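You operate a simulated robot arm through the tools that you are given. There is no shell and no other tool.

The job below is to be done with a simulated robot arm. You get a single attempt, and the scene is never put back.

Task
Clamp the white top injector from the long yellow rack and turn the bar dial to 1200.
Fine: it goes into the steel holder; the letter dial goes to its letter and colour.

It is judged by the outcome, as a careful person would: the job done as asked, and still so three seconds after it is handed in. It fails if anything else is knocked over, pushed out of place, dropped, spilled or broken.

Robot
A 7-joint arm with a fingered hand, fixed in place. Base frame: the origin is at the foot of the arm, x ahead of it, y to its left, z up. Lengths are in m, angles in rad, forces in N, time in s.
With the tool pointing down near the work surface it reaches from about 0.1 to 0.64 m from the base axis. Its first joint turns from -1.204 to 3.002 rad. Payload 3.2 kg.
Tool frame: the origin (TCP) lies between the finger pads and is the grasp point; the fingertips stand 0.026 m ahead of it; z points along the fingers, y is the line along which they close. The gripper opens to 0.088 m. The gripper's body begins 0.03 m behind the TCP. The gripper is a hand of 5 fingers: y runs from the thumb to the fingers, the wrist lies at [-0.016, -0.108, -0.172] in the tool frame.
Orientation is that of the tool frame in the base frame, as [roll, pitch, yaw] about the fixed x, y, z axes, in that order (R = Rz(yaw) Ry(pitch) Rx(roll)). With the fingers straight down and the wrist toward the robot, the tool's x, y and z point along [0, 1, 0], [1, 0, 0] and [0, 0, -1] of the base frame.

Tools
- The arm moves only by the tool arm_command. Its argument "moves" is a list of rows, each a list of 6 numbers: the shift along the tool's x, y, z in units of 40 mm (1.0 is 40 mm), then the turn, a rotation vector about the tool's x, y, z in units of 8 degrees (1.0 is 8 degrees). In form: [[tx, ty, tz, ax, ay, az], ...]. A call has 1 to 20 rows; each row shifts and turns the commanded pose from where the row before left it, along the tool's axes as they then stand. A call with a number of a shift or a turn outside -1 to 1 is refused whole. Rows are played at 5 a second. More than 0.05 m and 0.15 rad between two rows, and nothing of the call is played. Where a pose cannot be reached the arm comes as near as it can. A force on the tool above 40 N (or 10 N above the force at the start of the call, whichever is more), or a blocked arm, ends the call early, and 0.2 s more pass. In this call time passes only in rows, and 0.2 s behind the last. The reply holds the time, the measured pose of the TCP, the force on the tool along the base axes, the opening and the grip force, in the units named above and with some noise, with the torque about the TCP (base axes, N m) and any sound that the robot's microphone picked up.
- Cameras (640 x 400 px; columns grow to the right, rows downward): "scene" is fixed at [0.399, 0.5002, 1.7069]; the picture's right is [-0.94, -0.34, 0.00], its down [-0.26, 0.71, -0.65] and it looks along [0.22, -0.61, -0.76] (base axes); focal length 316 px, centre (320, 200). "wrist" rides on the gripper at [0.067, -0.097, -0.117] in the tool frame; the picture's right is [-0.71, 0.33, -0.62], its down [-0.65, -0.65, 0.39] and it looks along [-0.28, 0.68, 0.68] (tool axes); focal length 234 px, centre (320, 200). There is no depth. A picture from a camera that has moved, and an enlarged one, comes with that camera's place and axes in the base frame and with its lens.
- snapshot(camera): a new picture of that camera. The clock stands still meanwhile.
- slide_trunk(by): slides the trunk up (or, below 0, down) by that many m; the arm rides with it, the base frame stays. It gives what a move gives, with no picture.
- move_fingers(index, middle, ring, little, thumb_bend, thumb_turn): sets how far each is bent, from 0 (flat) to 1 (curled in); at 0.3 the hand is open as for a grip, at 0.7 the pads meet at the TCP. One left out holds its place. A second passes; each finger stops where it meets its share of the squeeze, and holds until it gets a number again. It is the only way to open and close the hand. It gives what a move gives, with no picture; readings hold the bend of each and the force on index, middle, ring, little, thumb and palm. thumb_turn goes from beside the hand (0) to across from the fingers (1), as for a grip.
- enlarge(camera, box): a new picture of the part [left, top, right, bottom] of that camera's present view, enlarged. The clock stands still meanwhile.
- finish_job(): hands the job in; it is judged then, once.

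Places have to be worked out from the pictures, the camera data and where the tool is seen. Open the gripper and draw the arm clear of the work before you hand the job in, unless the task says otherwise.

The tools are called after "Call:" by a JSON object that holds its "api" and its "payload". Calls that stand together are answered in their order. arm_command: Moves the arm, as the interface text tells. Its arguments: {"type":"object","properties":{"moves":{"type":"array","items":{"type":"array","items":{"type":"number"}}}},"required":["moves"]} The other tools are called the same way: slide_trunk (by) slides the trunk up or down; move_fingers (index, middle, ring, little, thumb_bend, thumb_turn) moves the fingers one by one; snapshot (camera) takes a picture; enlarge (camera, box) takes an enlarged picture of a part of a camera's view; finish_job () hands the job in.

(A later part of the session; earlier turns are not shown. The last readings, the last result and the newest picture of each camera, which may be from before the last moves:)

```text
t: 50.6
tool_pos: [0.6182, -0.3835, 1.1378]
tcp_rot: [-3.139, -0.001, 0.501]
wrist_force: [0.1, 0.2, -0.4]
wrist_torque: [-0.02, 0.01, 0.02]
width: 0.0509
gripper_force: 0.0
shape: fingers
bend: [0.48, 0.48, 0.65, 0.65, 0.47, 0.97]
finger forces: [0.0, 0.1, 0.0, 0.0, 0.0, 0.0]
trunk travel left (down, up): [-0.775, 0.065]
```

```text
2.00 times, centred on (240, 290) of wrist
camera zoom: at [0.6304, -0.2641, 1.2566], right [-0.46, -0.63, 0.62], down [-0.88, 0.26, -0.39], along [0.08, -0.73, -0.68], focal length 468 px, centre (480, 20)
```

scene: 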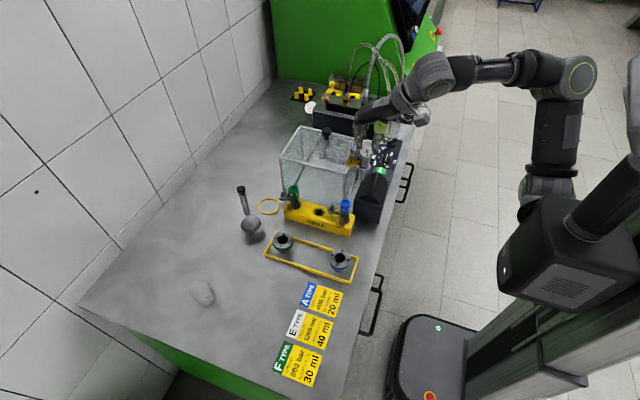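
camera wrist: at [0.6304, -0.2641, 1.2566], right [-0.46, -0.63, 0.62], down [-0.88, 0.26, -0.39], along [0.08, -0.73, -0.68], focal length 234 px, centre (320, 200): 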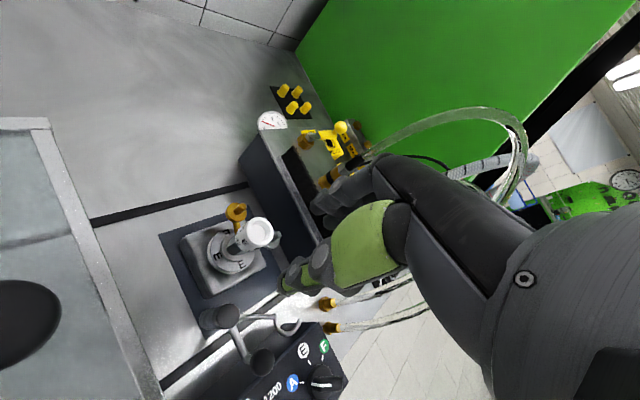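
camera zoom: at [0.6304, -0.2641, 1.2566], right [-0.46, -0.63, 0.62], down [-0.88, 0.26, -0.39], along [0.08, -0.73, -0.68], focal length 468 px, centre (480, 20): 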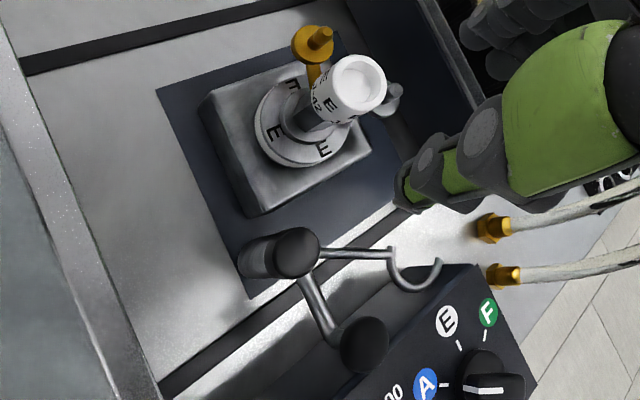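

The ball handle is at about (0.536, -0.355, 1.0), the post at (0.588, -0.354), and the fork opens toward the injector. I will pinch the ball between thumb, index and middle and carry it 90° counter-clockwise round the post. First I curl ring and little out of the way and move above the ball.

Call:
{"api": "move_fingers", "payload": {"ring": 1.0, "little": 1.0, "index": 0.45, "middle": 0.45, "thumb_bend": 0.45}}

Call:
{"api": "arm_command", "payload": {"moves": [[-0.486, -0.536, 0.2, 0, 0, 0], [-0.486, -0.536, 0.3, 0, 0, 0], [-0.486, -0.536, 0.3, 0, 0, 0], [0, 0, 0, 0, 0, 0]]}}

Call:
{"api": "snapshot", "payload": {"camera": "wrist"}}

Call:
{"api": "enlarge", "payload": {"camera": "scene", "box": [325, 90, 415, 160]}}

```text
t: 51.6
tool_pos: [0.617, -0.3816, 1.1393]
tcp_rot: [-3.141, -0.001, 0.5]
wrist_force: [0.1, 0.1, 0.1]
wrist_torque: [-0.01, 0.02, 0.0]
width: 0.0559
gripper_force: 0.0
shape: fingers
bend: [0.45, 0.45, 1.0, 1.0, 0.45, 0.97]
finger forces: [0.0, 0.0, 0.0, 0.0, 0.0, 0.0]
trunk travel left (down, up): [-0.775, 0.065]
```

```text
t: 52.6
tool_pos: [0.5352, -0.3521, 1.1058]
tcp_rot: [3.141, -0.001, 0.502]
wrist_force: [-0.4, 0.2, 0.0]
wrist_torque: [0.03, 0.02, -0.03]
width: 0.0561
gripper_force: 0.1
shape: fingers
bend: [0.45, 0.45, 1.0, 1.0, 0.45, 0.97]
finger forces: [0.1, 0.0, 0.0, 0.0, 0.0, 0.0]
trunk travel left (down, up): [-0.775, 0.065]
```

```text
taken
camera wrist: at [0.5477, -0.2336, 1.2248], right [-0.46, -0.63, 0.62], down [-0.88, 0.26, -0.39], along [0.08, -0.73, -0.68], focal length 234 px, centre (320, 200)
```

wrist: 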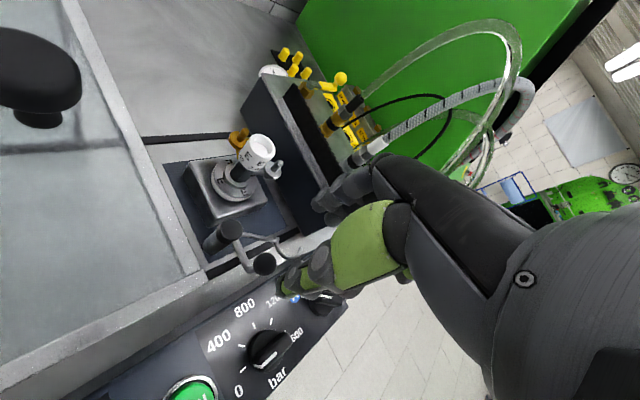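

```text
5.71 times, centred on (370, 125) of scene
camera zoom: at [0.399, 0.5002, 1.7069], right [-0.94, -0.34, 0.0], down [-0.26, 0.71, -0.65], along [0.22, -0.61, -0.76], focal length 1807 px, centre (34, 629)
```

zoom: 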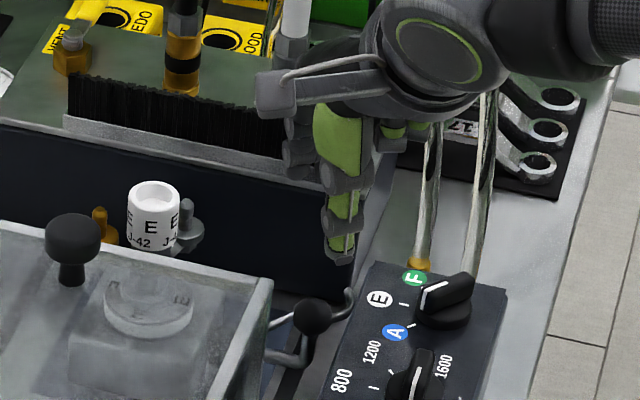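

Viewed from here the ball is at (0.537, -0.3555, 1.0), right below the TCP. I descend around it.

Call:
{"api": "arm_command", "payload": {"moves": [[0, 0.09, 0.4, 0, 0, 0], [0, 0, 0.4, 0, 0, 0], [0, 0, 0.4, 0, 0, 0], [0, 0, 0.4, 0, 0, 0], [0, 0, 0.3, 0, 0, 0], [0, 0, 0.25, 0, 0, 0], [0, 0, 0, 0, 0, 0]]}}

Call:
{"api": "enlarge", "payload": {"camera": "wrist", "box": [200, 180, 380, 320]}}

Call:
{"api": "enlarge", "payload": {"camera": "scene", "box": [340, 110, 410, 165]}}

```text
t: 54.2
tool_pos: [0.5385, -0.3573, 1.0227]
tcp_rot: [3.141, 0.0, 0.502]
wrist_force: [-0.3, 0.3, 1.0]
wrist_torque: [0.0, 0.02, -0.03]
width: 0.056
gripper_force: 0.1
shape: fingers
bend: [0.45, 0.45, 1.0, 1.0, 0.45, 0.97]
finger forces: [0.0, 0.0, 0.0, 0.0, 0.0, 0.0]
trunk travel left (down, up): [-0.775, 0.065]
```

```text
2.86 times, centred on (290, 250) of wrist
camera zoom: at [0.5498, -0.238, 1.1406], right [-0.46, -0.63, 0.62], down [-0.88, 0.26, -0.39], along [0.08, -0.73, -0.68], focal length 669 px, centre (406, 57)
```

zoom: 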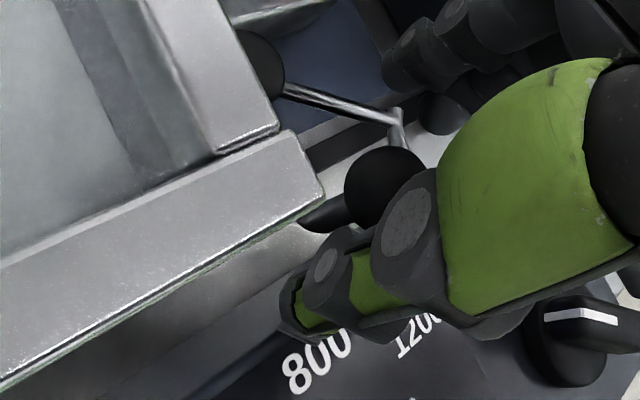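

```text
7.27 times, centred on (375, 138) of scene
camera zoom: at [0.399, 0.5002, 1.7069], right [-0.94, -0.34, 0.0], down [-0.26, 0.71, -0.65], along [0.22, -0.61, -0.76], focal length 2300 px, centre (-80, 654)
```

zoom: 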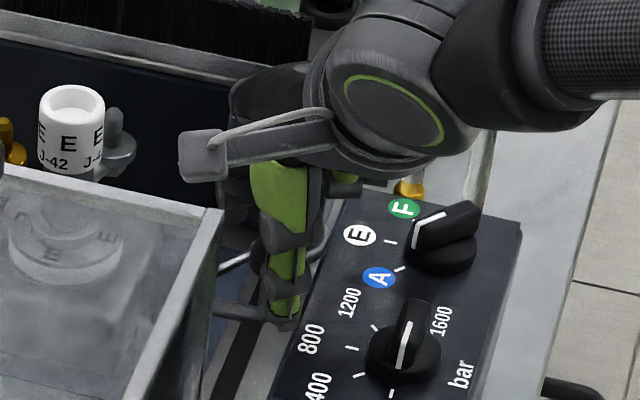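

The ball sits between the digits within 2 mm. I lower another 6 mm and close on the ball.

Call:
{"api": "arm_command", "payload": {"moves": [[0, 0, 0.15, 0, 0, 0], [0, 0, 0, 0, 0, 0]]}}

Call:
{"api": "move_fingers", "payload": {"index": 0.72, "middle": 0.72, "thumb_bend": 0.72}}

Call:
{"api": "enlarge", "payload": {"camera": "wrist", "box": [200, 180, 380, 320]}}

```text
t: 54.8
tool_pos: [0.5385, -0.3558, 1.0163]
tcp_rot: [-3.141, 0.001, 0.502]
wrist_force: [0.4, -0.1, 0.1]
wrist_torque: [0.0, 0.01, 0.0]
width: 0.0561
gripper_force: 0.1
shape: fingers
bend: [0.45, 0.45, 1.0, 1.0, 0.45, 0.97]
finger forces: [0.1, 0.0, 0.0, 0.1, 0.0, 0.1]
trunk travel left (down, up): [-0.775, 0.065]
```

```text
t: 55.8
tool_pos: [0.539, -0.3553, 1.0162]
tcp_rot: [-3.14, 0.002, 0.5]
wrist_force: [-0.6, 1.7, -4.6]
wrist_torque: [0.07, 0.03, -0.01]
width: 0.0116
gripper_force: 7.3
shape: fingers
bend: [0.71, 0.67, 1.0, 1.0, 0.65, 0.97]
finger forces: [3.8, 4.5, 0.0, 0.0, 6.7, 0.0]
trunk travel left (down, up): [-0.775, 0.065]
```

```text
2.86 times, centred on (290, 250) of wrist
camera zoom: at [0.5507, -0.2372, 1.1334], right [-0.46, -0.63, 0.62], down [-0.88, 0.26, -0.39], along [0.08, -0.73, -0.68], focal length 669 px, centre (406, 57)
```

zoom: 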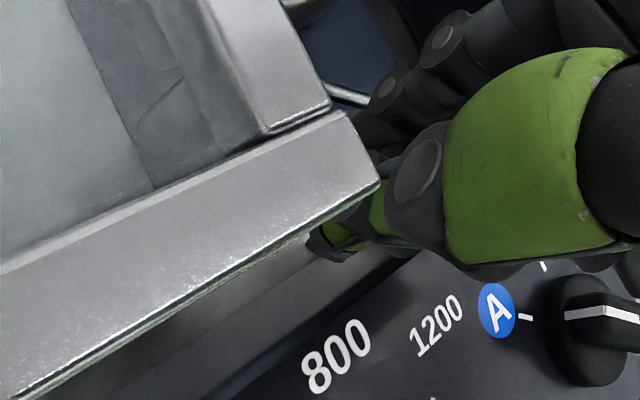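

The ball is gripped (3.8, 4.5 and 6.7 N). I start carrying it round the post, 30° first, checking forces.

Call:
{"api": "arm_command", "payload": {"moves": [[-0.0892, 0.2038, 0, 0, 0, 0], [-0.0525, 0.2162, 0, 0, 0, 0], [-0.0142, 0.222, 0, 0, 0, 0], [0, 0, 0, 0, 0, 0]]}}

Call:
{"api": "enlarge", "payload": {"camera": "wrist", "box": [200, 140, 380, 320]}}

Call:
{"api": "enlarge", "payload": {"camera": "scene", "box": [320, 100, 410, 170]}}

```text
t: 56.8
tool_pos: [0.5476, -0.3799, 1.0135]
tcp_rot: [3.141, 0.003, 0.501]
wrist_force: [6.5, 5.9, -3.2]
wrist_torque: [0.08, -0.08, 0.06]
width: 0.0063
gripper_force: 6.5
shape: fingers
bend: [0.72, 0.71, 1.0, 1.0, 0.67, 0.96]
finger forces: [5.8, 3.4, 0.1, 0.0, 4.8, 0.0]
trunk travel left (down, up): [-0.775, 0.065]
```

```text
2.22 times, centred on (290, 230) of wrist
camera zoom: at [0.56, -0.2614, 1.1322], right [-0.46, -0.63, 0.62], down [-0.88, 0.26, -0.39], along [0.08, -0.73, -0.68], focal length 520 px, centre (387, 133)
```

zoom: 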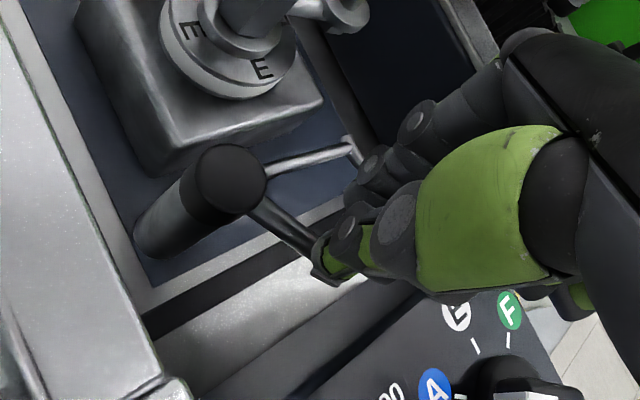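

```text
5.71 times, centred on (365, 135) of scene
camera zoom: at [0.399, 0.5002, 1.7069], right [-0.94, -0.34, 0.0], down [-0.26, 0.71, -0.65], along [0.22, -0.61, -0.76], focal length 1807 px, centre (63, 571)
```

zoom: 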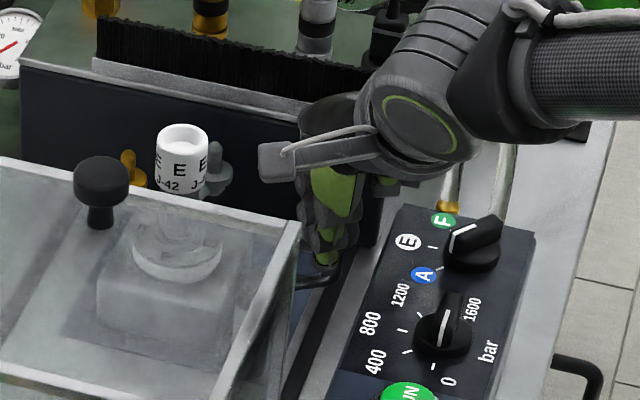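

The lever is turning: the rod and fork have swung about 30° with moderate force, and the thumb is pushing squarely from behind. I continue the next 30°.

Call:
{"api": "arm_command", "payload": {"moves": [[0.0246, 0.2211, 0, 0, 0, 0], [0.0626, 0.2135, 0, 0, 0, 0], [0.0988, 0.1994, 0, 0, 0, 0], [0, 0, 0, 0, 0, 0]]}}

Call:
{"api": "enlarge", "payload": {"camera": "wrist", "box": [200, 140, 380, 320]}}

Call:
{"api": "enlarge", "payload": {"camera": "scene", "box": [320, 100, 410, 170]}}

```text
t: 57.8
tool_pos: [0.5643, -0.3994, 1.015]
tcp_rot: [-3.141, 0.005, 0.5]
wrist_force: [2.8, 8.4, -4.5]
wrist_torque: [0.11, -0.05, 0.07]
width: 0.0086
gripper_force: 6.7
shape: fingers
bend: [0.72, 0.71, 1.0, 1.0, 0.65, 0.96]
finger forces: [4.1, 2.8, 0.1, 0.1, 7.5, 0.0]
trunk travel left (down, up): [-0.775, 0.065]
```

```text
2.22 times, centred on (290, 230) of wrist
camera zoom: at [0.5772, -0.2802, 1.1328], right [-0.46, -0.63, 0.63], down [-0.88, 0.26, -0.39], along [0.08, -0.73, -0.68], focal length 520 px, centre (387, 133)
```

zoom: 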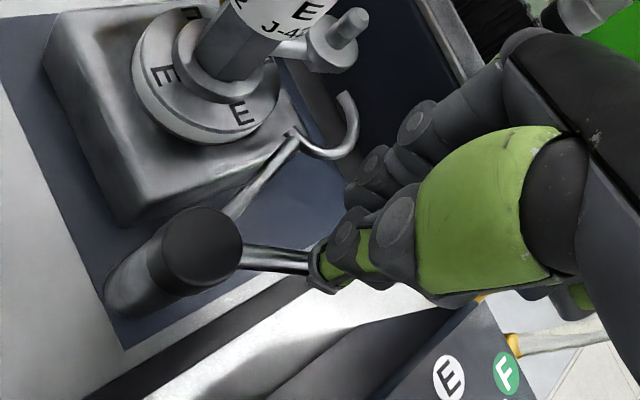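

```text
5.71 times, centred on (365, 135) of scene
camera zoom: at [0.399, 0.5002, 1.7069], right [-0.94, -0.34, 0.0], down [-0.26, 0.71, -0.65], along [0.22, -0.61, -0.76], focal length 1807 px, centre (63, 571)
```

zoom: 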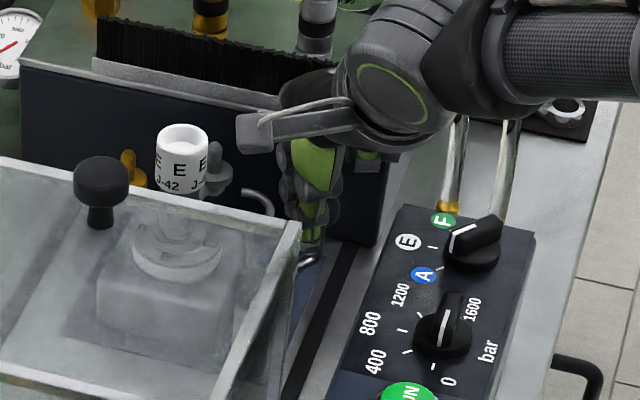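

About 60° done: the fork is swinging in around the body below the grey port. I continue with two more 10° steps.

Call:
{"api": "arm_command", "payload": {"moves": [[0.1319, 0.1792, 0, 0, 0, 0], [0.161, 0.1536, 0, 0, 0, 0], [0, 0, 0, 0, 0, 0]]}}

Call:
{"api": "enlarge", "payload": {"camera": "wrist", "box": [200, 140, 380, 320]}}

Call:
{"api": "enlarge", "payload": {"camera": "scene", "box": [320, 100, 410, 170]}}

```text
t: 58.6
tool_pos: [0.5799, -0.4052, 1.0151]
tcp_rot: [3.14, 0.002, 0.497]
wrist_force: [-0.3, 5.9, -2.7]
wrist_torque: [0.09, -0.02, 0.06]
width: 0.0089
gripper_force: 5.0
shape: fingers
bend: [0.72, 0.71, 1.0, 1.0, 0.64, 0.97]
finger forces: [1.1, 3.2, 0.0, 0.0, 6.4, 0.1]
trunk travel left (down, up): [-0.775, 0.065]
```

```text
2.22 times, centred on (290, 230) of wrist
camera zoom: at [0.5932, -0.2869, 1.1333], right [-0.46, -0.63, 0.63], down [-0.88, 0.26, -0.39], along [0.08, -0.73, -0.68], focal length 520 px, centre (387, 133)
```

zoom: 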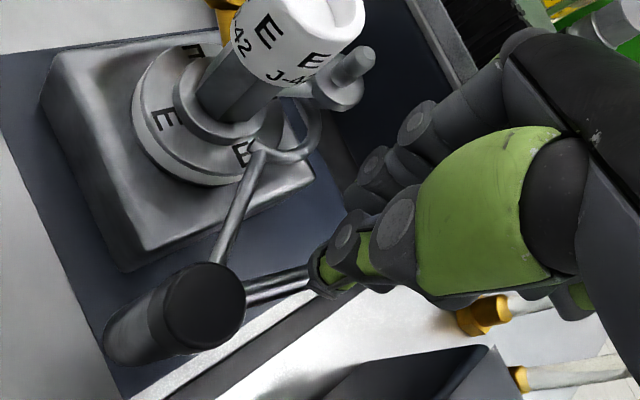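

```text
5.71 times, centred on (365, 135) of scene
camera zoom: at [0.399, 0.5002, 1.7069], right [-0.94, -0.34, 0.0], down [-0.26, 0.71, -0.65], along [0.22, -0.61, -0.76], focal length 1807 px, centre (63, 571)
```

zoom: 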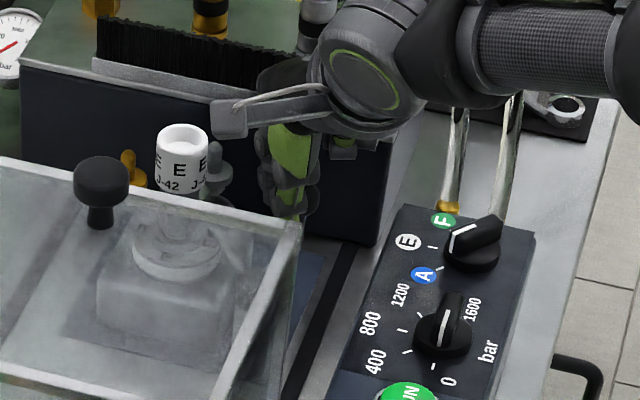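

The fork is closing round the injector between flange and ports. I do another 10° step and then a small one.

Call:
{"api": "arm_command", "payload": {"moves": [[0.1852, 0.1233, 0, 0, 0, 0], [0.11, 0.055, 0, 0, 0, 0], [0, 0, 0, 0, 0, 0]]}}

Call:
{"api": "enlarge", "payload": {"camera": "wrist", "box": [200, 140, 380, 320]}}

Call:
{"api": "enlarge", "payload": {"camera": "scene", "box": [320, 100, 410, 170]}}

```text
t: 59.4
tool_pos: [0.5947, -0.4061, 1.0147]
tcp_rot: [3.141, -0.001, 0.502]
wrist_force: [0.1, 3.0, -2.7]
wrist_torque: [0.02, 0.0, 0.05]
width: 0.0041
gripper_force: 3.8
shape: fingers
bend: [0.72, 0.71, 1.0, 1.0, 0.67, 0.96]
finger forces: [0.1, 2.9, 0.0, 0.0, 4.0, 0.0]
trunk travel left (down, up): [-0.775, 0.065]
```

```text
2.22 times, centred on (290, 230) of wrist
camera zoom: at [0.6066, -0.2879, 1.133], right [-0.46, -0.63, 0.62], down [-0.88, 0.26, -0.39], along [0.08, -0.73, -0.68], focal length 520 px, centre (387, 133)
```

zoom: 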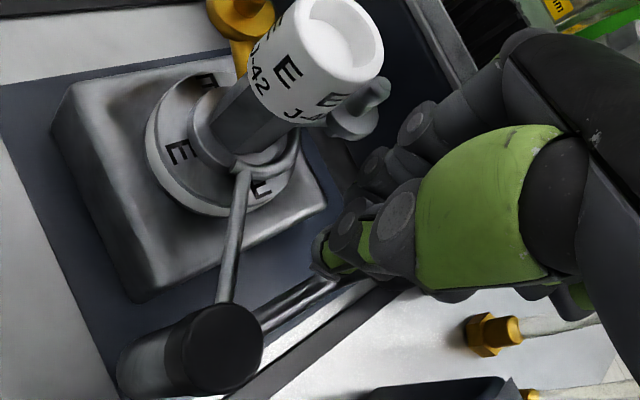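

```text
5.71 times, centred on (365, 135) of scene
camera zoom: at [0.399, 0.5002, 1.7069], right [-0.94, -0.34, 0.0], down [-0.26, 0.71, -0.65], along [0.22, -0.61, -0.76], focal length 1807 px, centre (63, 571)
```

zoom: 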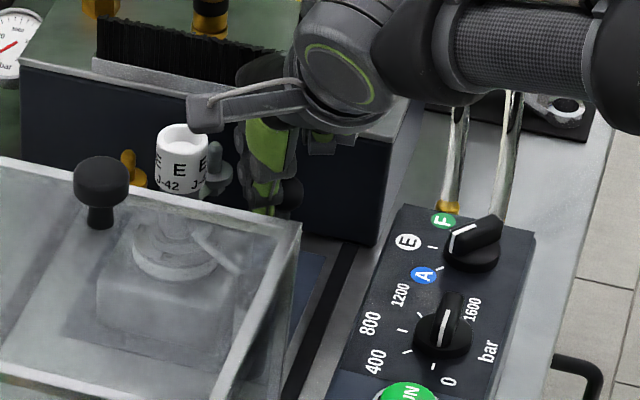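

The ball has slid toward the middle finger. From this view the fork arm is at about -39°, with the ring direction at -37°, so roughly 4–5° remain. I loosen the grip, shift back 7 mm, lower the ring finger behind the ball as a pusher, and push on in +x.

Call:
{"api": "move_fingers", "payload": {"index": 0.56, "middle": 0.56, "thumb_bend": 0.55}}

Call:
{"api": "arm_command", "payload": {"moves": [[-0.175, 0, 0, 0, 0, 0], [0, 0, 0, 0, 0, 0]]}}

Call:
{"api": "move_fingers", "payload": {"ring": 0.68}}

Call:
{"api": "enlarge", "payload": {"camera": "wrist", "box": [200, 140, 380, 320]}}

```text
t: 60.4
tool_pos: [0.5948, -0.4072, 1.0155]
tcp_rot: [-3.141, 0.001, 0.501]
wrist_force: [0.0, 0.8, -0.4]
wrist_torque: [0.0, 0.01, 0.0]
width: 0.0334
gripper_force: 0.0
shape: fingers
bend: [0.56, 0.56, 1.0, 1.0, 0.55, 0.97]
finger forces: [0.0, 0.0, 0.0, 0.1, 0.0, 0.0]
trunk travel left (down, up): [-0.775, 0.065]
```

```text
t: 61.0
tool_pos: [0.5887, -0.4093, 1.0162]
tcp_rot: [3.142, 0.001, 0.501]
wrist_force: [1.0, 0.3, 0.1]
wrist_torque: [-0.03, -0.01, -0.01]
width: 0.0337
gripper_force: 0.0
shape: fingers
bend: [0.56, 0.56, 1.0, 1.0, 0.55, 0.97]
finger forces: [0.1, 0.0, 0.0, 0.0, 0.0, 0.0]
trunk travel left (down, up): [-0.775, 0.065]
```

```text
t: 62.0
tool_pos: [0.5889, -0.4099, 1.0144]
tcp_rot: [-3.141, 0.001, 0.501]
wrist_force: [-0.6, -0.5, 0.2]
wrist_torque: [-0.01, 0.0, 0.01]
width: 0.0334
gripper_force: 0.0
shape: fingers
bend: [0.56, 0.56, 0.68, 1.0, 0.55, 0.97]
finger forces: [0.1, 0.0, 0.0, 0.1, 0.1, 0.0]
trunk travel left (down, up): [-0.775, 0.065]
```

```text
2.22 times, centred on (290, 230) of wrist
camera zoom: at [0.6006, -0.2912, 1.1328], right [-0.46, -0.63, 0.62], down [-0.88, 0.26, -0.39], along [0.08, -0.73, -0.68], focal length 520 px, centre (387, 133)
```

zoom: 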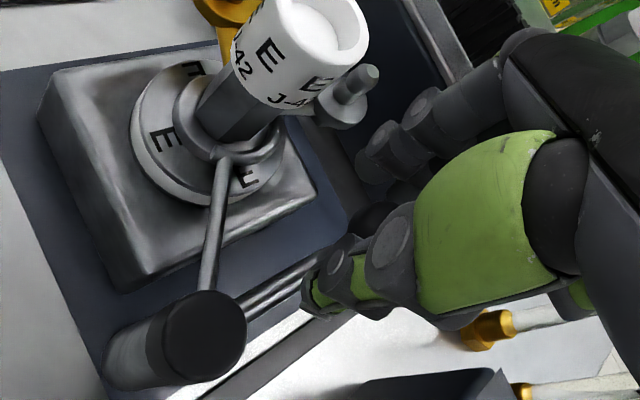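

The fingers are free of the ball and the ring finger is down behind it. I push in +x in small steps.

Call:
{"api": "arm_command", "payload": {"moves": [[0.08, 0.035, 0, 0, 0, 0], [0.08, 0.035, 0, 0, 0, 0], [0.08, 0.035, 0, 0, 0, 0], [0, 0, 0, 0, 0, 0]]}}

Call:
{"api": "enlarge", "payload": {"camera": "wrist", "box": [200, 140, 380, 320]}}

```text
t: 63.0
tool_pos: [0.5992, -0.4097, 1.0157]
tcp_rot: [-3.141, 0.0, 0.501]
wrist_force: [-0.2, 0.0, -0.7]
wrist_torque: [0.01, -0.03, 0.01]
width: 0.0335
gripper_force: 0.0
shape: fingers
bend: [0.56, 0.56, 0.68, 1.0, 0.55, 0.97]
finger forces: [0.0, 0.1, 0.0, 0.1, 0.1, 0.0]
trunk travel left (down, up): [-0.775, 0.065]
```

```text
2.22 times, centred on (290, 230) of wrist
camera zoom: at [0.6107, -0.2904, 1.1331], right [-0.46, -0.63, 0.62], down [-0.88, 0.26, -0.39], along [0.08, -0.73, -0.68], focal length 520 px, centre (387, 133)
```

zoom: 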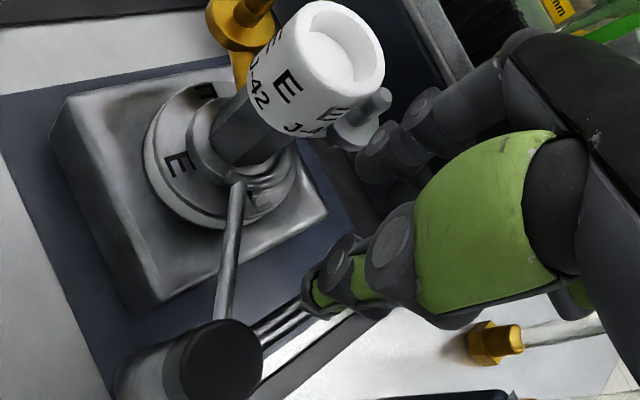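

Little resistance; the fork arm now reads about -36°, close to the ring direction. I zoom in on the fork and injector to judge how far it is seated.

Call:
{"api": "enlarge", "payload": {"camera": "wrist", "box": [230, 170, 330, 290]}}

Call:
{"api": "enlarge", "payload": {"camera": "scene", "box": [330, 115, 390, 160]}}

```text
3.33 times, centred on (280, 230) of wrist
camera zoom: at [0.6107, -0.2904, 1.1331], right [-0.46, -0.63, 0.62], down [-0.88, 0.26, -0.39], along [0.08, -0.73, -0.68], focal length 781 px, centre (453, 100)
```

zoom: 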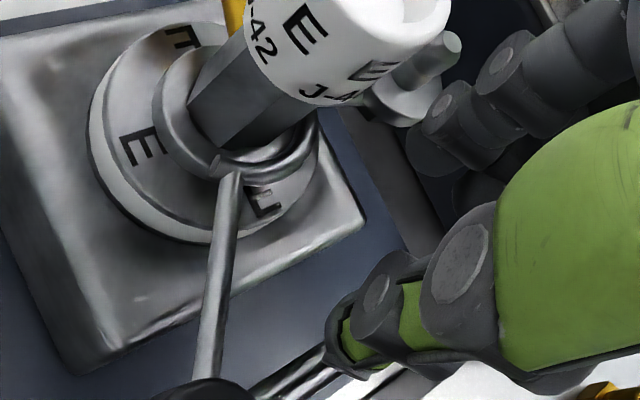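

```text
8.89 times, centred on (360, 138) of scene
camera zoom: at [0.399, 0.5002, 1.7069], right [-0.94, -0.34, 0.0], down [-0.26, 0.71, -0.65], along [0.22, -0.61, -0.76], focal length 2810 px, centre (-36, 756)
```

zoom: 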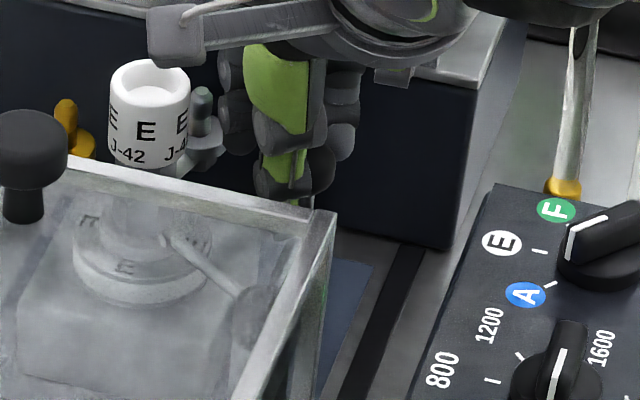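

The fork now lies on the flange around the hex body. I push a few more millimetres to feel for an end stop.

Call:
{"api": "arm_command", "payload": {"moves": [[0.09, 0.04, 0, 0, 0, 0], [0, 0, 0, 0, 0, 0]]}}

Call:
{"api": "arm_command", "payload": {"moves": [[0.09, 0.045, 0, 0, 0, 0], [0, 0, 0, 0, 0, 0]]}}

Call:
{"api": "enlarge", "payload": {"camera": "wrist", "box": [230, 170, 330, 290]}}

```text
t: 63.6
tool_pos: [0.6035, -0.4084, 1.0145]
tcp_rot: [-3.142, 0.001, 0.5]
wrist_force: [0.3, -0.4, 0.6]
wrist_torque: [0.03, -0.02, 0.03]
width: 0.0336
gripper_force: 0.0
shape: fingers
bend: [0.56, 0.56, 0.68, 1.0, 0.55, 0.97]
finger forces: [0.0, 0.0, 0.0, 0.0, 0.0, 0.0]
trunk travel left (down, up): [-0.775, 0.065]
```

```text
t: 64.2
tool_pos: [0.6052, -0.4081, 1.0145]
tcp_rot: [3.141, 0.002, 0.501]
wrist_force: [0.5, 0.0, -0.1]
wrist_torque: [-0.02, 0.04, -0.01]
width: 0.0332
gripper_force: 0.1
shape: fingers
bend: [0.56, 0.56, 0.68, 1.0, 0.55, 0.97]
finger forces: [0.1, 0.1, 0.0, 0.0, 0.0, 0.1]
trunk travel left (down, up): [-0.775, 0.065]
```

```text
3.33 times, centred on (280, 230) of wrist
camera zoom: at [0.6188, -0.2901, 1.1334], right [-0.46, -0.63, 0.62], down [-0.88, 0.26, -0.39], along [0.08, -0.73, -0.68], focal length 781 px, centre (453, 100)
```

zoom: 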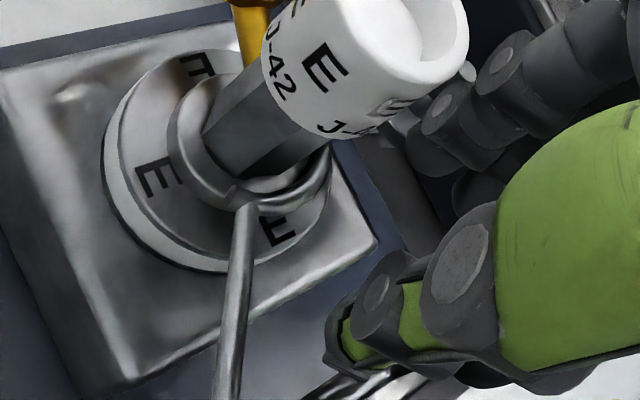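

Still no resistance, so the ring finger may be passing beside the ball. I open slightly, lift clear and look at the clamp from above.

Call:
{"api": "move_fingers", "payload": {"index": 0.48, "middle": 0.48, "thumb_bend": 0.45}}

Call:
{"api": "arm_command", "payload": {"moves": [[0, 0, -0.3, 0, 0, 0], [0, 0, -0.5, 0, 0, 0], [0, 0, -0.6, 0, 0, 0], [0, 0, -0.6, 0, 0, 0], [0, 0, 0, 0, 0, 0]]}}

Call:
{"api": "snapshot", "payload": {"camera": "wrist"}}

Call:
{"api": "enlarge", "payload": {"camera": "wrist", "box": [190, 210, 330, 350]}}

```text
t: 65.2
tool_pos: [0.6064, -0.4096, 1.0139]
tcp_rot: [3.141, 0.0, 0.502]
wrist_force: [-0.2, -0.1, 0.4]
wrist_torque: [0.0, 0.01, -0.01]
width: 0.0525
gripper_force: 0.4
shape: fingers
bend: [0.48, 0.48, 0.68, 1.0, 0.45, 0.97]
finger forces: [0.1, 0.0, 0.0, 0.0, 0.1, 0.1]
trunk travel left (down, up): [-0.775, 0.065]
```

```text
t: 66.4
tool_pos: [0.6078, -0.4101, 1.0954]
tcp_rot: [3.141, 0.002, 0.501]
wrist_force: [0.5, -0.9, -0.5]
wrist_torque: [0.01, 0.04, -0.02]
width: 0.053
gripper_force: 0.1
shape: fingers
bend: [0.48, 0.48, 0.68, 1.0, 0.45, 0.97]
finger forces: [0.1, 0.0, 0.0, 0.1, 0.1, 0.0]
trunk travel left (down, up): [-0.775, 0.065]
```

```text
taken
camera wrist: at [0.6196, -0.2908, 1.213], right [-0.46, -0.63, 0.62], down [-0.88, 0.26, -0.39], along [0.08, -0.73, -0.68], focal length 234 px, centre (320, 200)
```

wrist: 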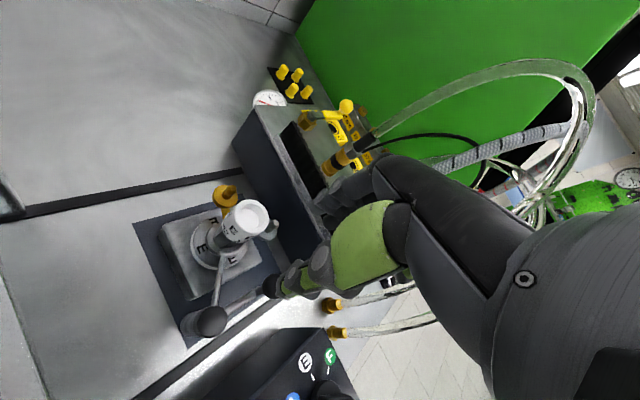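

```text
2.86 times, centred on (260, 280) of wrist
camera zoom: at [0.6196, -0.2908, 1.213], right [-0.46, -0.63, 0.62], down [-0.88, 0.26, -0.39], along [0.08, -0.73, -0.68], focal length 669 px, centre (491, -29)
```

zoom: 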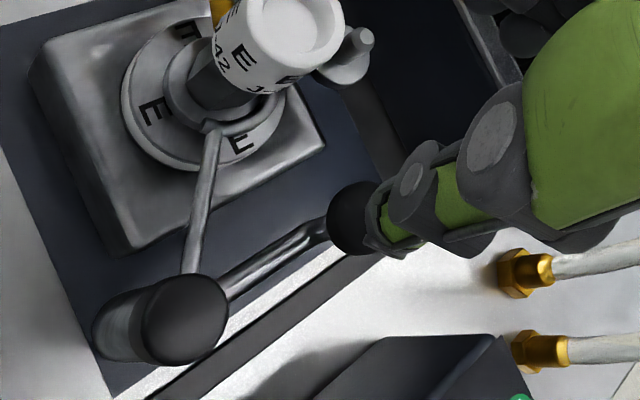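

The ball is now at (0.587, -0.404), so the lever has turned about 88° and the fork sits around the injector. To be sure it is fully home I pinch the fingers together, come down on the -x side of the ball and push it in +x until I feel resistance.

Call:
{"api": "move_fingers", "payload": {"index": 0.7, "middle": 0.7, "thumb_bend": 0.66, "ring": 1.0}}

Call:
{"api": "arm_command", "payload": {"moves": [[-0.72, -0.25, 0, 0, 0, 0], [-0.72, -0.25, 0, 0, 0, 0], [0, 0, 0.5, 0, 0, 0], [0, 0, 0.5, 0, 0, 0], [0, 0, 0.5, 0, 0, 0], [0, 0, 0.46, 0, 0, 0], [0, 0, 0, 0, 0, 0]]}}

Call:
{"api": "snapshot", "payload": {"camera": "wrist"}}

```text
t: 67.4
tool_pos: [0.6075, -0.4082, 1.0957]
tcp_rot: [-3.14, 0.001, 0.502]
wrist_force: [-0.1, 0.1, -0.1]
wrist_torque: [-0.04, 0.0, 0.02]
width: 0.0077
gripper_force: 0.0
shape: fingers
bend: [0.7, 0.7, 1.0, 1.0, 0.66, 0.97]
finger forces: [0.0, 0.0, 0.0, 0.0, 0.1, 0.0]
trunk travel left (down, up): [-0.775, 0.065]
```

```text
t: 69.0
tool_pos: [0.5463, -0.4196, 1.0158]
tcp_rot: [-3.141, 0.001, 0.5]
wrist_force: [-0.3, 0.4, -0.7]
wrist_torque: [0.03, 0.04, 0.01]
width: 0.0076
gripper_force: 0.1
shape: fingers
bend: [0.7, 0.7, 1.0, 1.0, 0.66, 0.97]
finger forces: [0.0, 0.1, 0.0, 0.0, 0.0, 0.0]
trunk travel left (down, up): [-0.775, 0.065]
```

```text
taken
camera wrist: at [0.558, -0.3001, 1.1341], right [-0.46, -0.63, 0.62], down [-0.88, 0.26, -0.39], along [0.08, -0.73, -0.68], focal length 234 px, centre (320, 200)
```

wrist: 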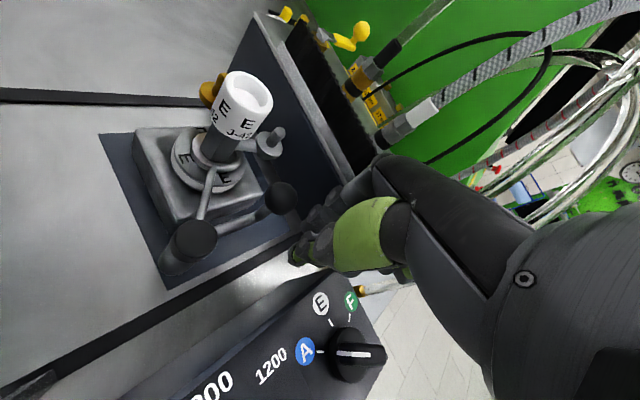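

The pinched fingers are on the -x side of the ball with about a 10 mm gap. I push in +x in 4 mm steps.

Call:
{"api": "arm_command", "payload": {"moves": [[0.0878, 0.0479, 0, 0, 0, 0], [0.0878, 0.0479, 0, 0, 0, 0], [0.0878, 0.0479, 0, 0, 0, 0], [0, 0, 0, 0, 0, 0]]}}

Call:
{"api": "arm_command", "payload": {"moves": [[0.0878, 0.0479, 0, 0, 0, 0], [0, 0, 0, 0, 0, 0]]}}

Call:
{"api": "enlarge", "payload": {"camera": "wrist", "box": [150, 60, 330, 300]}}

```text
t: 70.0
tool_pos: [0.5587, -0.4182, 1.0164]
tcp_rot: [3.141, -0.001, 0.501]
wrist_force: [-0.2, -0.2, 1.0]
wrist_torque: [-0.04, 0.02, -0.03]
width: 0.0077
gripper_force: 0.1
shape: fingers
bend: [0.7, 0.7, 1.0, 1.0, 0.66, 0.97]
finger forces: [0.0, 0.0, 0.1, 0.1, 0.0, 0.1]
trunk travel left (down, up): [-0.775, 0.065]
```

```text
t: 70.6
tool_pos: [0.5629, -0.4187, 1.0164]
tcp_rot: [-3.141, -0.001, 0.502]
wrist_force: [-0.1, -0.8, -0.9]
wrist_torque: [0.0, 0.01, 0.0]
width: 0.0076
gripper_force: 0.1
shape: fingers
bend: [0.7, 0.7, 1.0, 1.0, 0.66, 0.97]
finger forces: [0.0, 0.0, 0.0, 0.0, 0.0, 0.0]
trunk travel left (down, up): [-0.775, 0.065]
```

```text
1.67 times, centred on (240, 180) of wrist
camera zoom: at [0.5741, -0.3002, 1.1346], right [-0.46, -0.63, 0.62], down [-0.88, 0.26, -0.39], along [0.08, -0.73, -0.68], focal length 390 px, centre (453, 233)
```

zoom: 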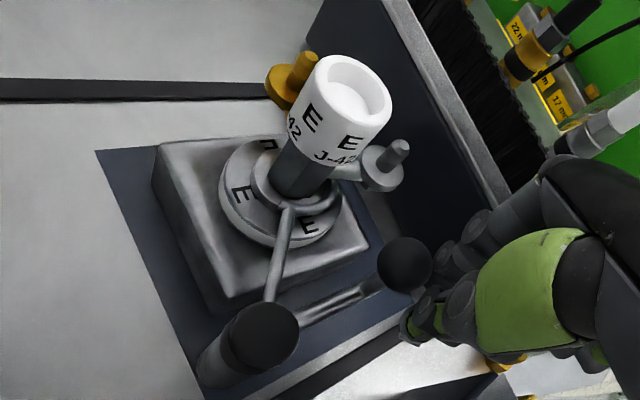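

Not yet touching. I continue in 3 mm steps.

Call:
{"api": "arm_command", "payload": {"moves": [[0.0658, 0.036, 0, 0, 0, 0], [0.0658, 0.036, 0, 0, 0, 0], [0, 0, 0, 0, 0, 0]]}}

Call:
{"api": "arm_command", "payload": {"moves": [[0.0658, 0.036, 0, 0, 0, 0], [0, 0, 0, 0, 0, 0]]}}

Call:
{"api": "enlarge", "payload": {"camera": "wrist", "box": [150, 60, 330, 300]}}

```text
t: 71.4
tool_pos: [0.5675, -0.4191, 1.017]
tcp_rot: [3.141, 0.0, 0.499]
wrist_force: [-1.0, -1.0, 0.2]
wrist_torque: [0.01, 0.04, -0.02]
width: 0.0077
gripper_force: 0.3
shape: fingers
bend: [0.7, 0.7, 1.0, 1.0, 0.66, 0.97]
finger forces: [0.9, 0.0, 0.1, 0.1, 0.3, 0.0]
trunk travel left (down, up): [-0.775, 0.065]
```

```text
t: 72.0
tool_pos: [0.5701, -0.4201, 1.0164]
tcp_rot: [-3.14, -0.001, 0.5]
wrist_force: [-3.3, -1.0, -0.5]
wrist_torque: [0.0, 0.05, 0.01]
width: 0.0092
gripper_force: 1.3
shape: fingers
bend: [0.7, 0.7, 1.0, 1.0, 0.65, 0.98]
finger forces: [1.1, 0.1, 0.0, 0.0, 2.0, 0.0]
trunk travel left (down, up): [-0.775, 0.065]
```

```text
1.67 times, centred on (240, 180) of wrist
camera zoom: at [0.5823, -0.3009, 1.1349], right [-0.46, -0.63, 0.62], down [-0.88, 0.26, -0.39], along [0.08, -0.73, -0.68], focal length 390 px, centre (453, 233)
```

zoom: 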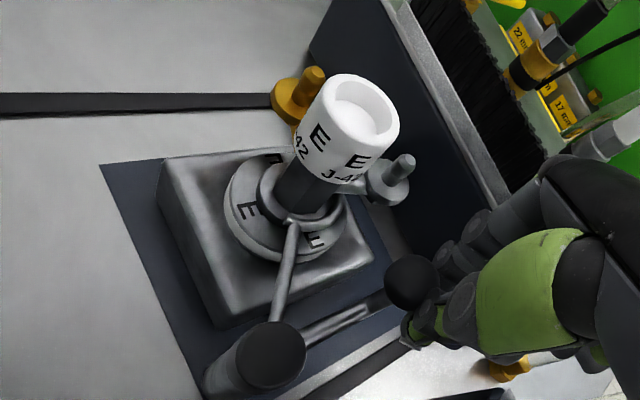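

Contact at about 3 N. I push on a little to see whether it moves or meets a stop.

Call:
{"api": "arm_command", "payload": {"moves": [[0.0658, 0.036, 0, 0, 0, 0], [0, 0, 0, 0, 0, 0]]}}

Call:
{"api": "arm_command", "payload": {"moves": [[0.0658, 0.036, 0, 0, 0, 0], [0, 0, 0, 0, 0, 0]]}}

Call:
{"api": "enlarge", "payload": {"camera": "wrist", "box": [150, 60, 330, 300]}}

```text
t: 72.6
tool_pos: [0.5733, -0.4213, 1.017]
tcp_rot: [3.141, 0.003, 0.502]
wrist_force: [-5.1, -0.5, -0.9]
wrist_torque: [-0.03, 0.06, 0.04]
width: 0.0109
gripper_force: 2.6
shape: fingers
bend: [0.7, 0.7, 1.0, 1.0, 0.64, 0.99]
finger forces: [1.0, 0.0, 0.0, 0.0, 4.0, 0.0]
trunk travel left (down, up): [-0.775, 0.065]
```

```text
t: 73.2
tool_pos: [0.5748, -0.4185, 1.0174]
tcp_rot: [-3.141, 0.001, 0.501]
wrist_force: [-7.8, -2.3, 0.2]
wrist_torque: [-0.02, 0.1, 0.09]
width: 0.0124
gripper_force: 3.1
shape: fingers
bend: [0.7, 0.7, 1.0, 1.0, 0.64, 1.0]
finger forces: [0.9, 0.0, 0.0, 0.1, 6.1, 0.0]
trunk travel left (down, up): [-0.775, 0.065]
```

```text
1.67 times, centred on (240, 180) of wrist
camera zoom: at [0.5866, -0.3013, 1.1355], right [-0.46, -0.63, 0.62], down [-0.88, 0.26, -0.39], along [0.08, -0.73, -0.68], focal length 390 px, centre (453, 233)
```

zoom: 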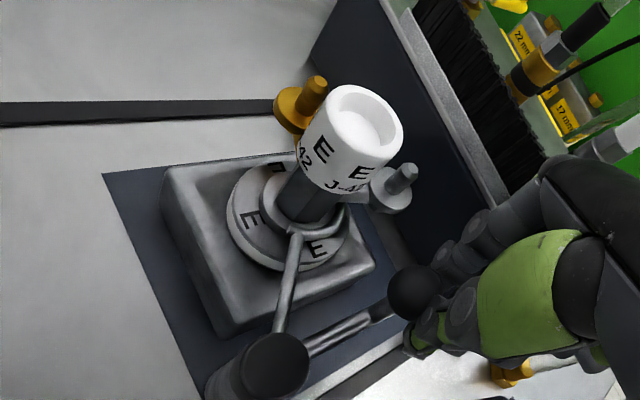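

The ball is not moving at 8 N, which suggests an end stop. I push a bit more to confirm.

Call:
{"api": "arm_command", "payload": {"moves": [[0.0878, 0.0479, 0, 0, 0, 0], [0.0878, 0.0479, 0, 0, 0, 0], [0, 0, 0, 0, 0, 0]]}}

Call:
{"api": "enlarge", "payload": {"camera": "wrist", "box": [150, 60, 330, 300]}}

```text
t: 74.0
tool_pos: [0.5815, -0.4208, 1.0183]
tcp_rot: [3.142, -0.002, 0.502]
wrist_force: [-12.5, -2.6, 1.0]
wrist_torque: [-0.05, 0.21, 0.21]
width: 0.0177
gripper_force: 6.2
shape: fingers
bend: [0.7, 0.7, 1.0, 1.0, 0.61, 1.0]
finger forces: [0.1, 0.0, 0.0, 0.0, 12.4, 0.1]
trunk travel left (down, up): [-0.775, 0.065]
```

```text
1.67 times, centred on (240, 180) of wrist
camera zoom: at [0.5931, -0.3021, 1.1363], right [-0.46, -0.63, 0.62], down [-0.88, 0.26, -0.39], along [0.08, -0.73, -0.68], focal length 390 px, centre (453, 233)
```

zoom: 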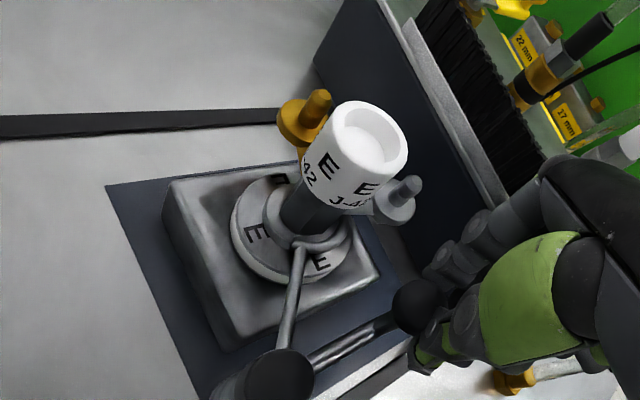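

The ball holds still at 12.5 N: the clamp is at its end stop. I back off and rise, then look at everything before doing the dials.

Call:
{"api": "arm_command", "payload": {"moves": [[-0.2, -0.11, 0, 0, 0, 0], [-0.2, -0.11, 0, 0, 0, 0], [-0.2, -0.11, -0.2, 0, 0, 0], [0, 0, -0.6, 0, 0, 0], [0, 0, -0.8, 0, 0, 0], [0, 0, -0.8, 0, 0, 0], [-0.5, -0.5, -0.4, 0, 0, 0], [-0.5, -0.5, 0, 0, 0, 0], [0, 0, 0, 0, 0, 0]]}}

Call:
{"api": "snapshot", "payload": {"camera": "wrist"}}

Call:
{"api": "snapshot", "payload": {"camera": "scene"}}

```text
t: 76.0
tool_pos: [0.5041, -0.4023, 1.1271]
tcp_rot: [-3.139, 0.0, 0.502]
wrist_force: [0.7, 0.0, 0.2]
wrist_torque: [-0.02, 0.01, 0.0]
width: 0.008
gripper_force: 0.0
shape: fingers
bend: [0.7, 0.7, 1.0, 1.0, 0.66, 0.97]
finger forces: [0.0, 0.0, 0.0, 0.0, 0.0, 0.0]
trunk travel left (down, up): [-0.775, 0.065]
```

```text
taken
camera wrist: at [0.5159, -0.2841, 1.2458], right [-0.46, -0.63, 0.62], down [-0.88, 0.26, -0.39], along [0.08, -0.73, -0.68], focal length 234 px, centre (320, 200)
```

wrist: 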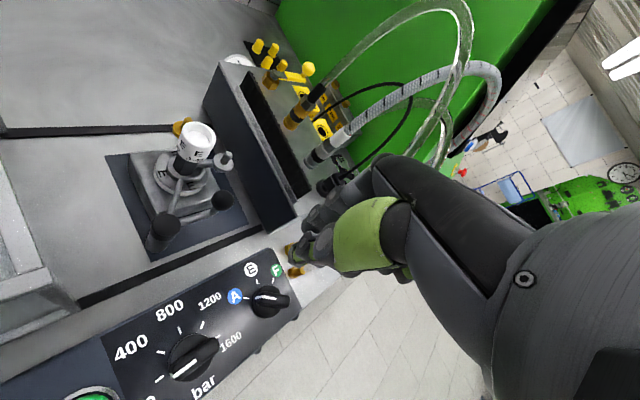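

```text
taken
```

scene: 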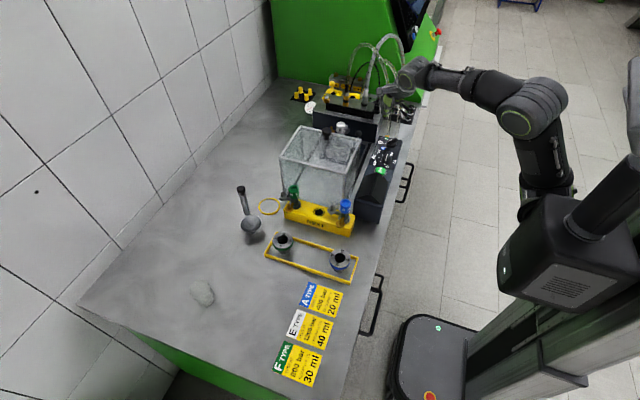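

The injector is clamped with the fork round it. Now I zoom in on the dials.

Call:
{"api": "enlarge", "payload": {"camera": "wrist", "box": [100, 230, 320, 400]}}

Call:
{"api": "enlarge", "payload": {"camera": "scene", "box": [365, 125, 415, 165]}}

Call:
{"api": "enlarge", "payload": {"camera": "wrist", "box": [130, 110, 250, 260]}}

```text
2.35 times, centred on (210, 315) of wrist
camera zoom: at [0.5159, -0.2841, 1.2458], right [-0.46, -0.63, 0.62], down [-0.88, 0.26, -0.39], along [0.08, -0.73, -0.68], focal length 551 px, centre (579, -71)
```

zoom: 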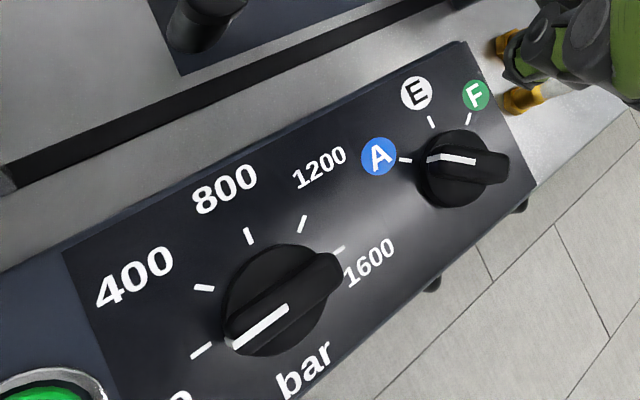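

```text
10.00 times, centred on (390, 145) of scene
camera zoom: at [0.399, 0.5002, 1.7069], right [-0.94, -0.34, 0.0], down [-0.26, 0.71, -0.65], along [0.22, -0.61, -0.76], focal length 3162 px, centre (-380, 750)
```

zoom: 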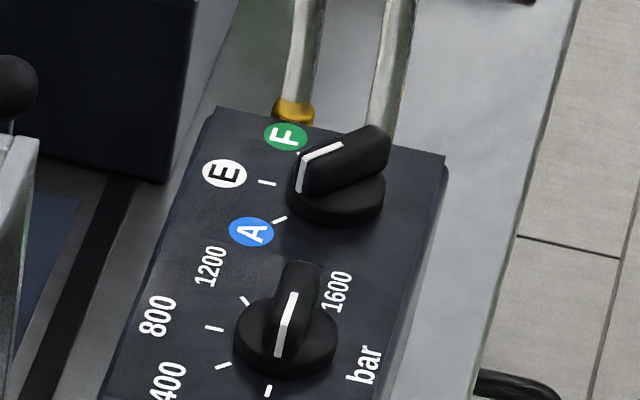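

```text
2.67 times, centred on (190, 185) of wrist
camera zoom: at [0.5159, -0.2841, 1.2458], right [-0.46, -0.63, 0.62], down [-0.88, 0.26, -0.39], along [0.08, -0.73, -0.68], focal length 624 px, centre (667, 240)
```

zoom: 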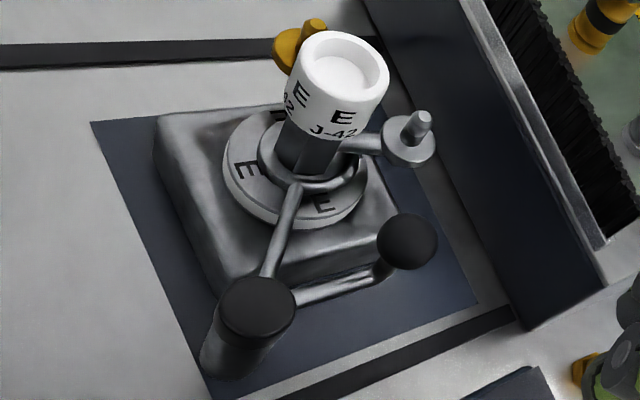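

The tick marks give precise dial centres: bar dial at (0.4645, -0.328), letter dial at (0.464, -0.410), panel surface at z 0.982 and knob ridge top at about 1.01. The bar knob must turn -135°, so I test in free air over it whether the hand yaw can reach -45°.

Call:
{"api": "arm_command", "payload": {"moves": [[0.0, -0.7, 0, 0, 0, 0], [0.0, -0.7, 0, 0, 0, 0], [0.0, -0.7, 0, 0, 0, 0], [0, 0, 0, 0, 0, 0.93], [0, 0, 0, 0, 0, 0.93], [0, 0, 0, 0, 0, 0.93], [0, 0, 0, 0, 0, 0.93], [0, 0, 0, 0, 0, 0.93], [0, 0, 0, 0, 0, 0.93], [0, 0, 0, 0, 0, 0.93], [0, 0, 0, 0, 0, 0.93], [0, 0, 0, 0, 0, 0.93], [0, 0, 0, 0, 0, 0.93], [0, 0, 0, 0, 0, 0]]}}

Call:
{"api": "snapshot", "payload": {"camera": "scene"}}

Call:
{"api": "snapshot", "payload": {"camera": "wrist"}}

```text
t: 79.0
tool_pos: [0.4618, -0.3288, 1.13]
tcp_rot: [3.139, -0.002, -0.8]
wrist_force: [1.2, -0.3, 0.4]
wrist_torque: [-0.02, 0.03, 0.03]
width: 0.0076
gripper_force: 0.0
shape: fingers
bend: [0.7, 0.7, 1.0, 1.0, 0.66, 0.97]
finger forces: [0.0, 0.1, 0.0, 0.0, 0.0, 0.0]
trunk travel left (down, up): [-0.775, 0.065]
```

```text
taken
```

scene: 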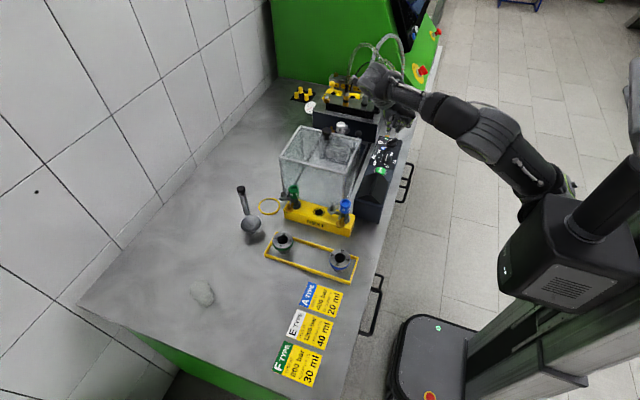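

```text
taken
camera wrist: at [0.579, -0.3076, 1.2473], right [-0.73, 0.28, 0.62], down [0.02, 0.92, -0.39], along [-0.68, -0.28, -0.68], focal length 234 px, centre (320, 200)
```

wrist: 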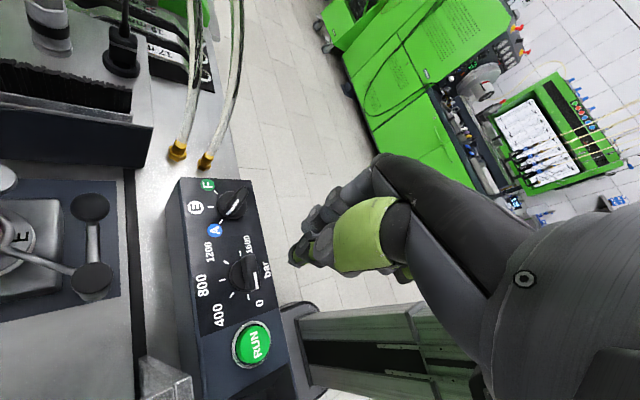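

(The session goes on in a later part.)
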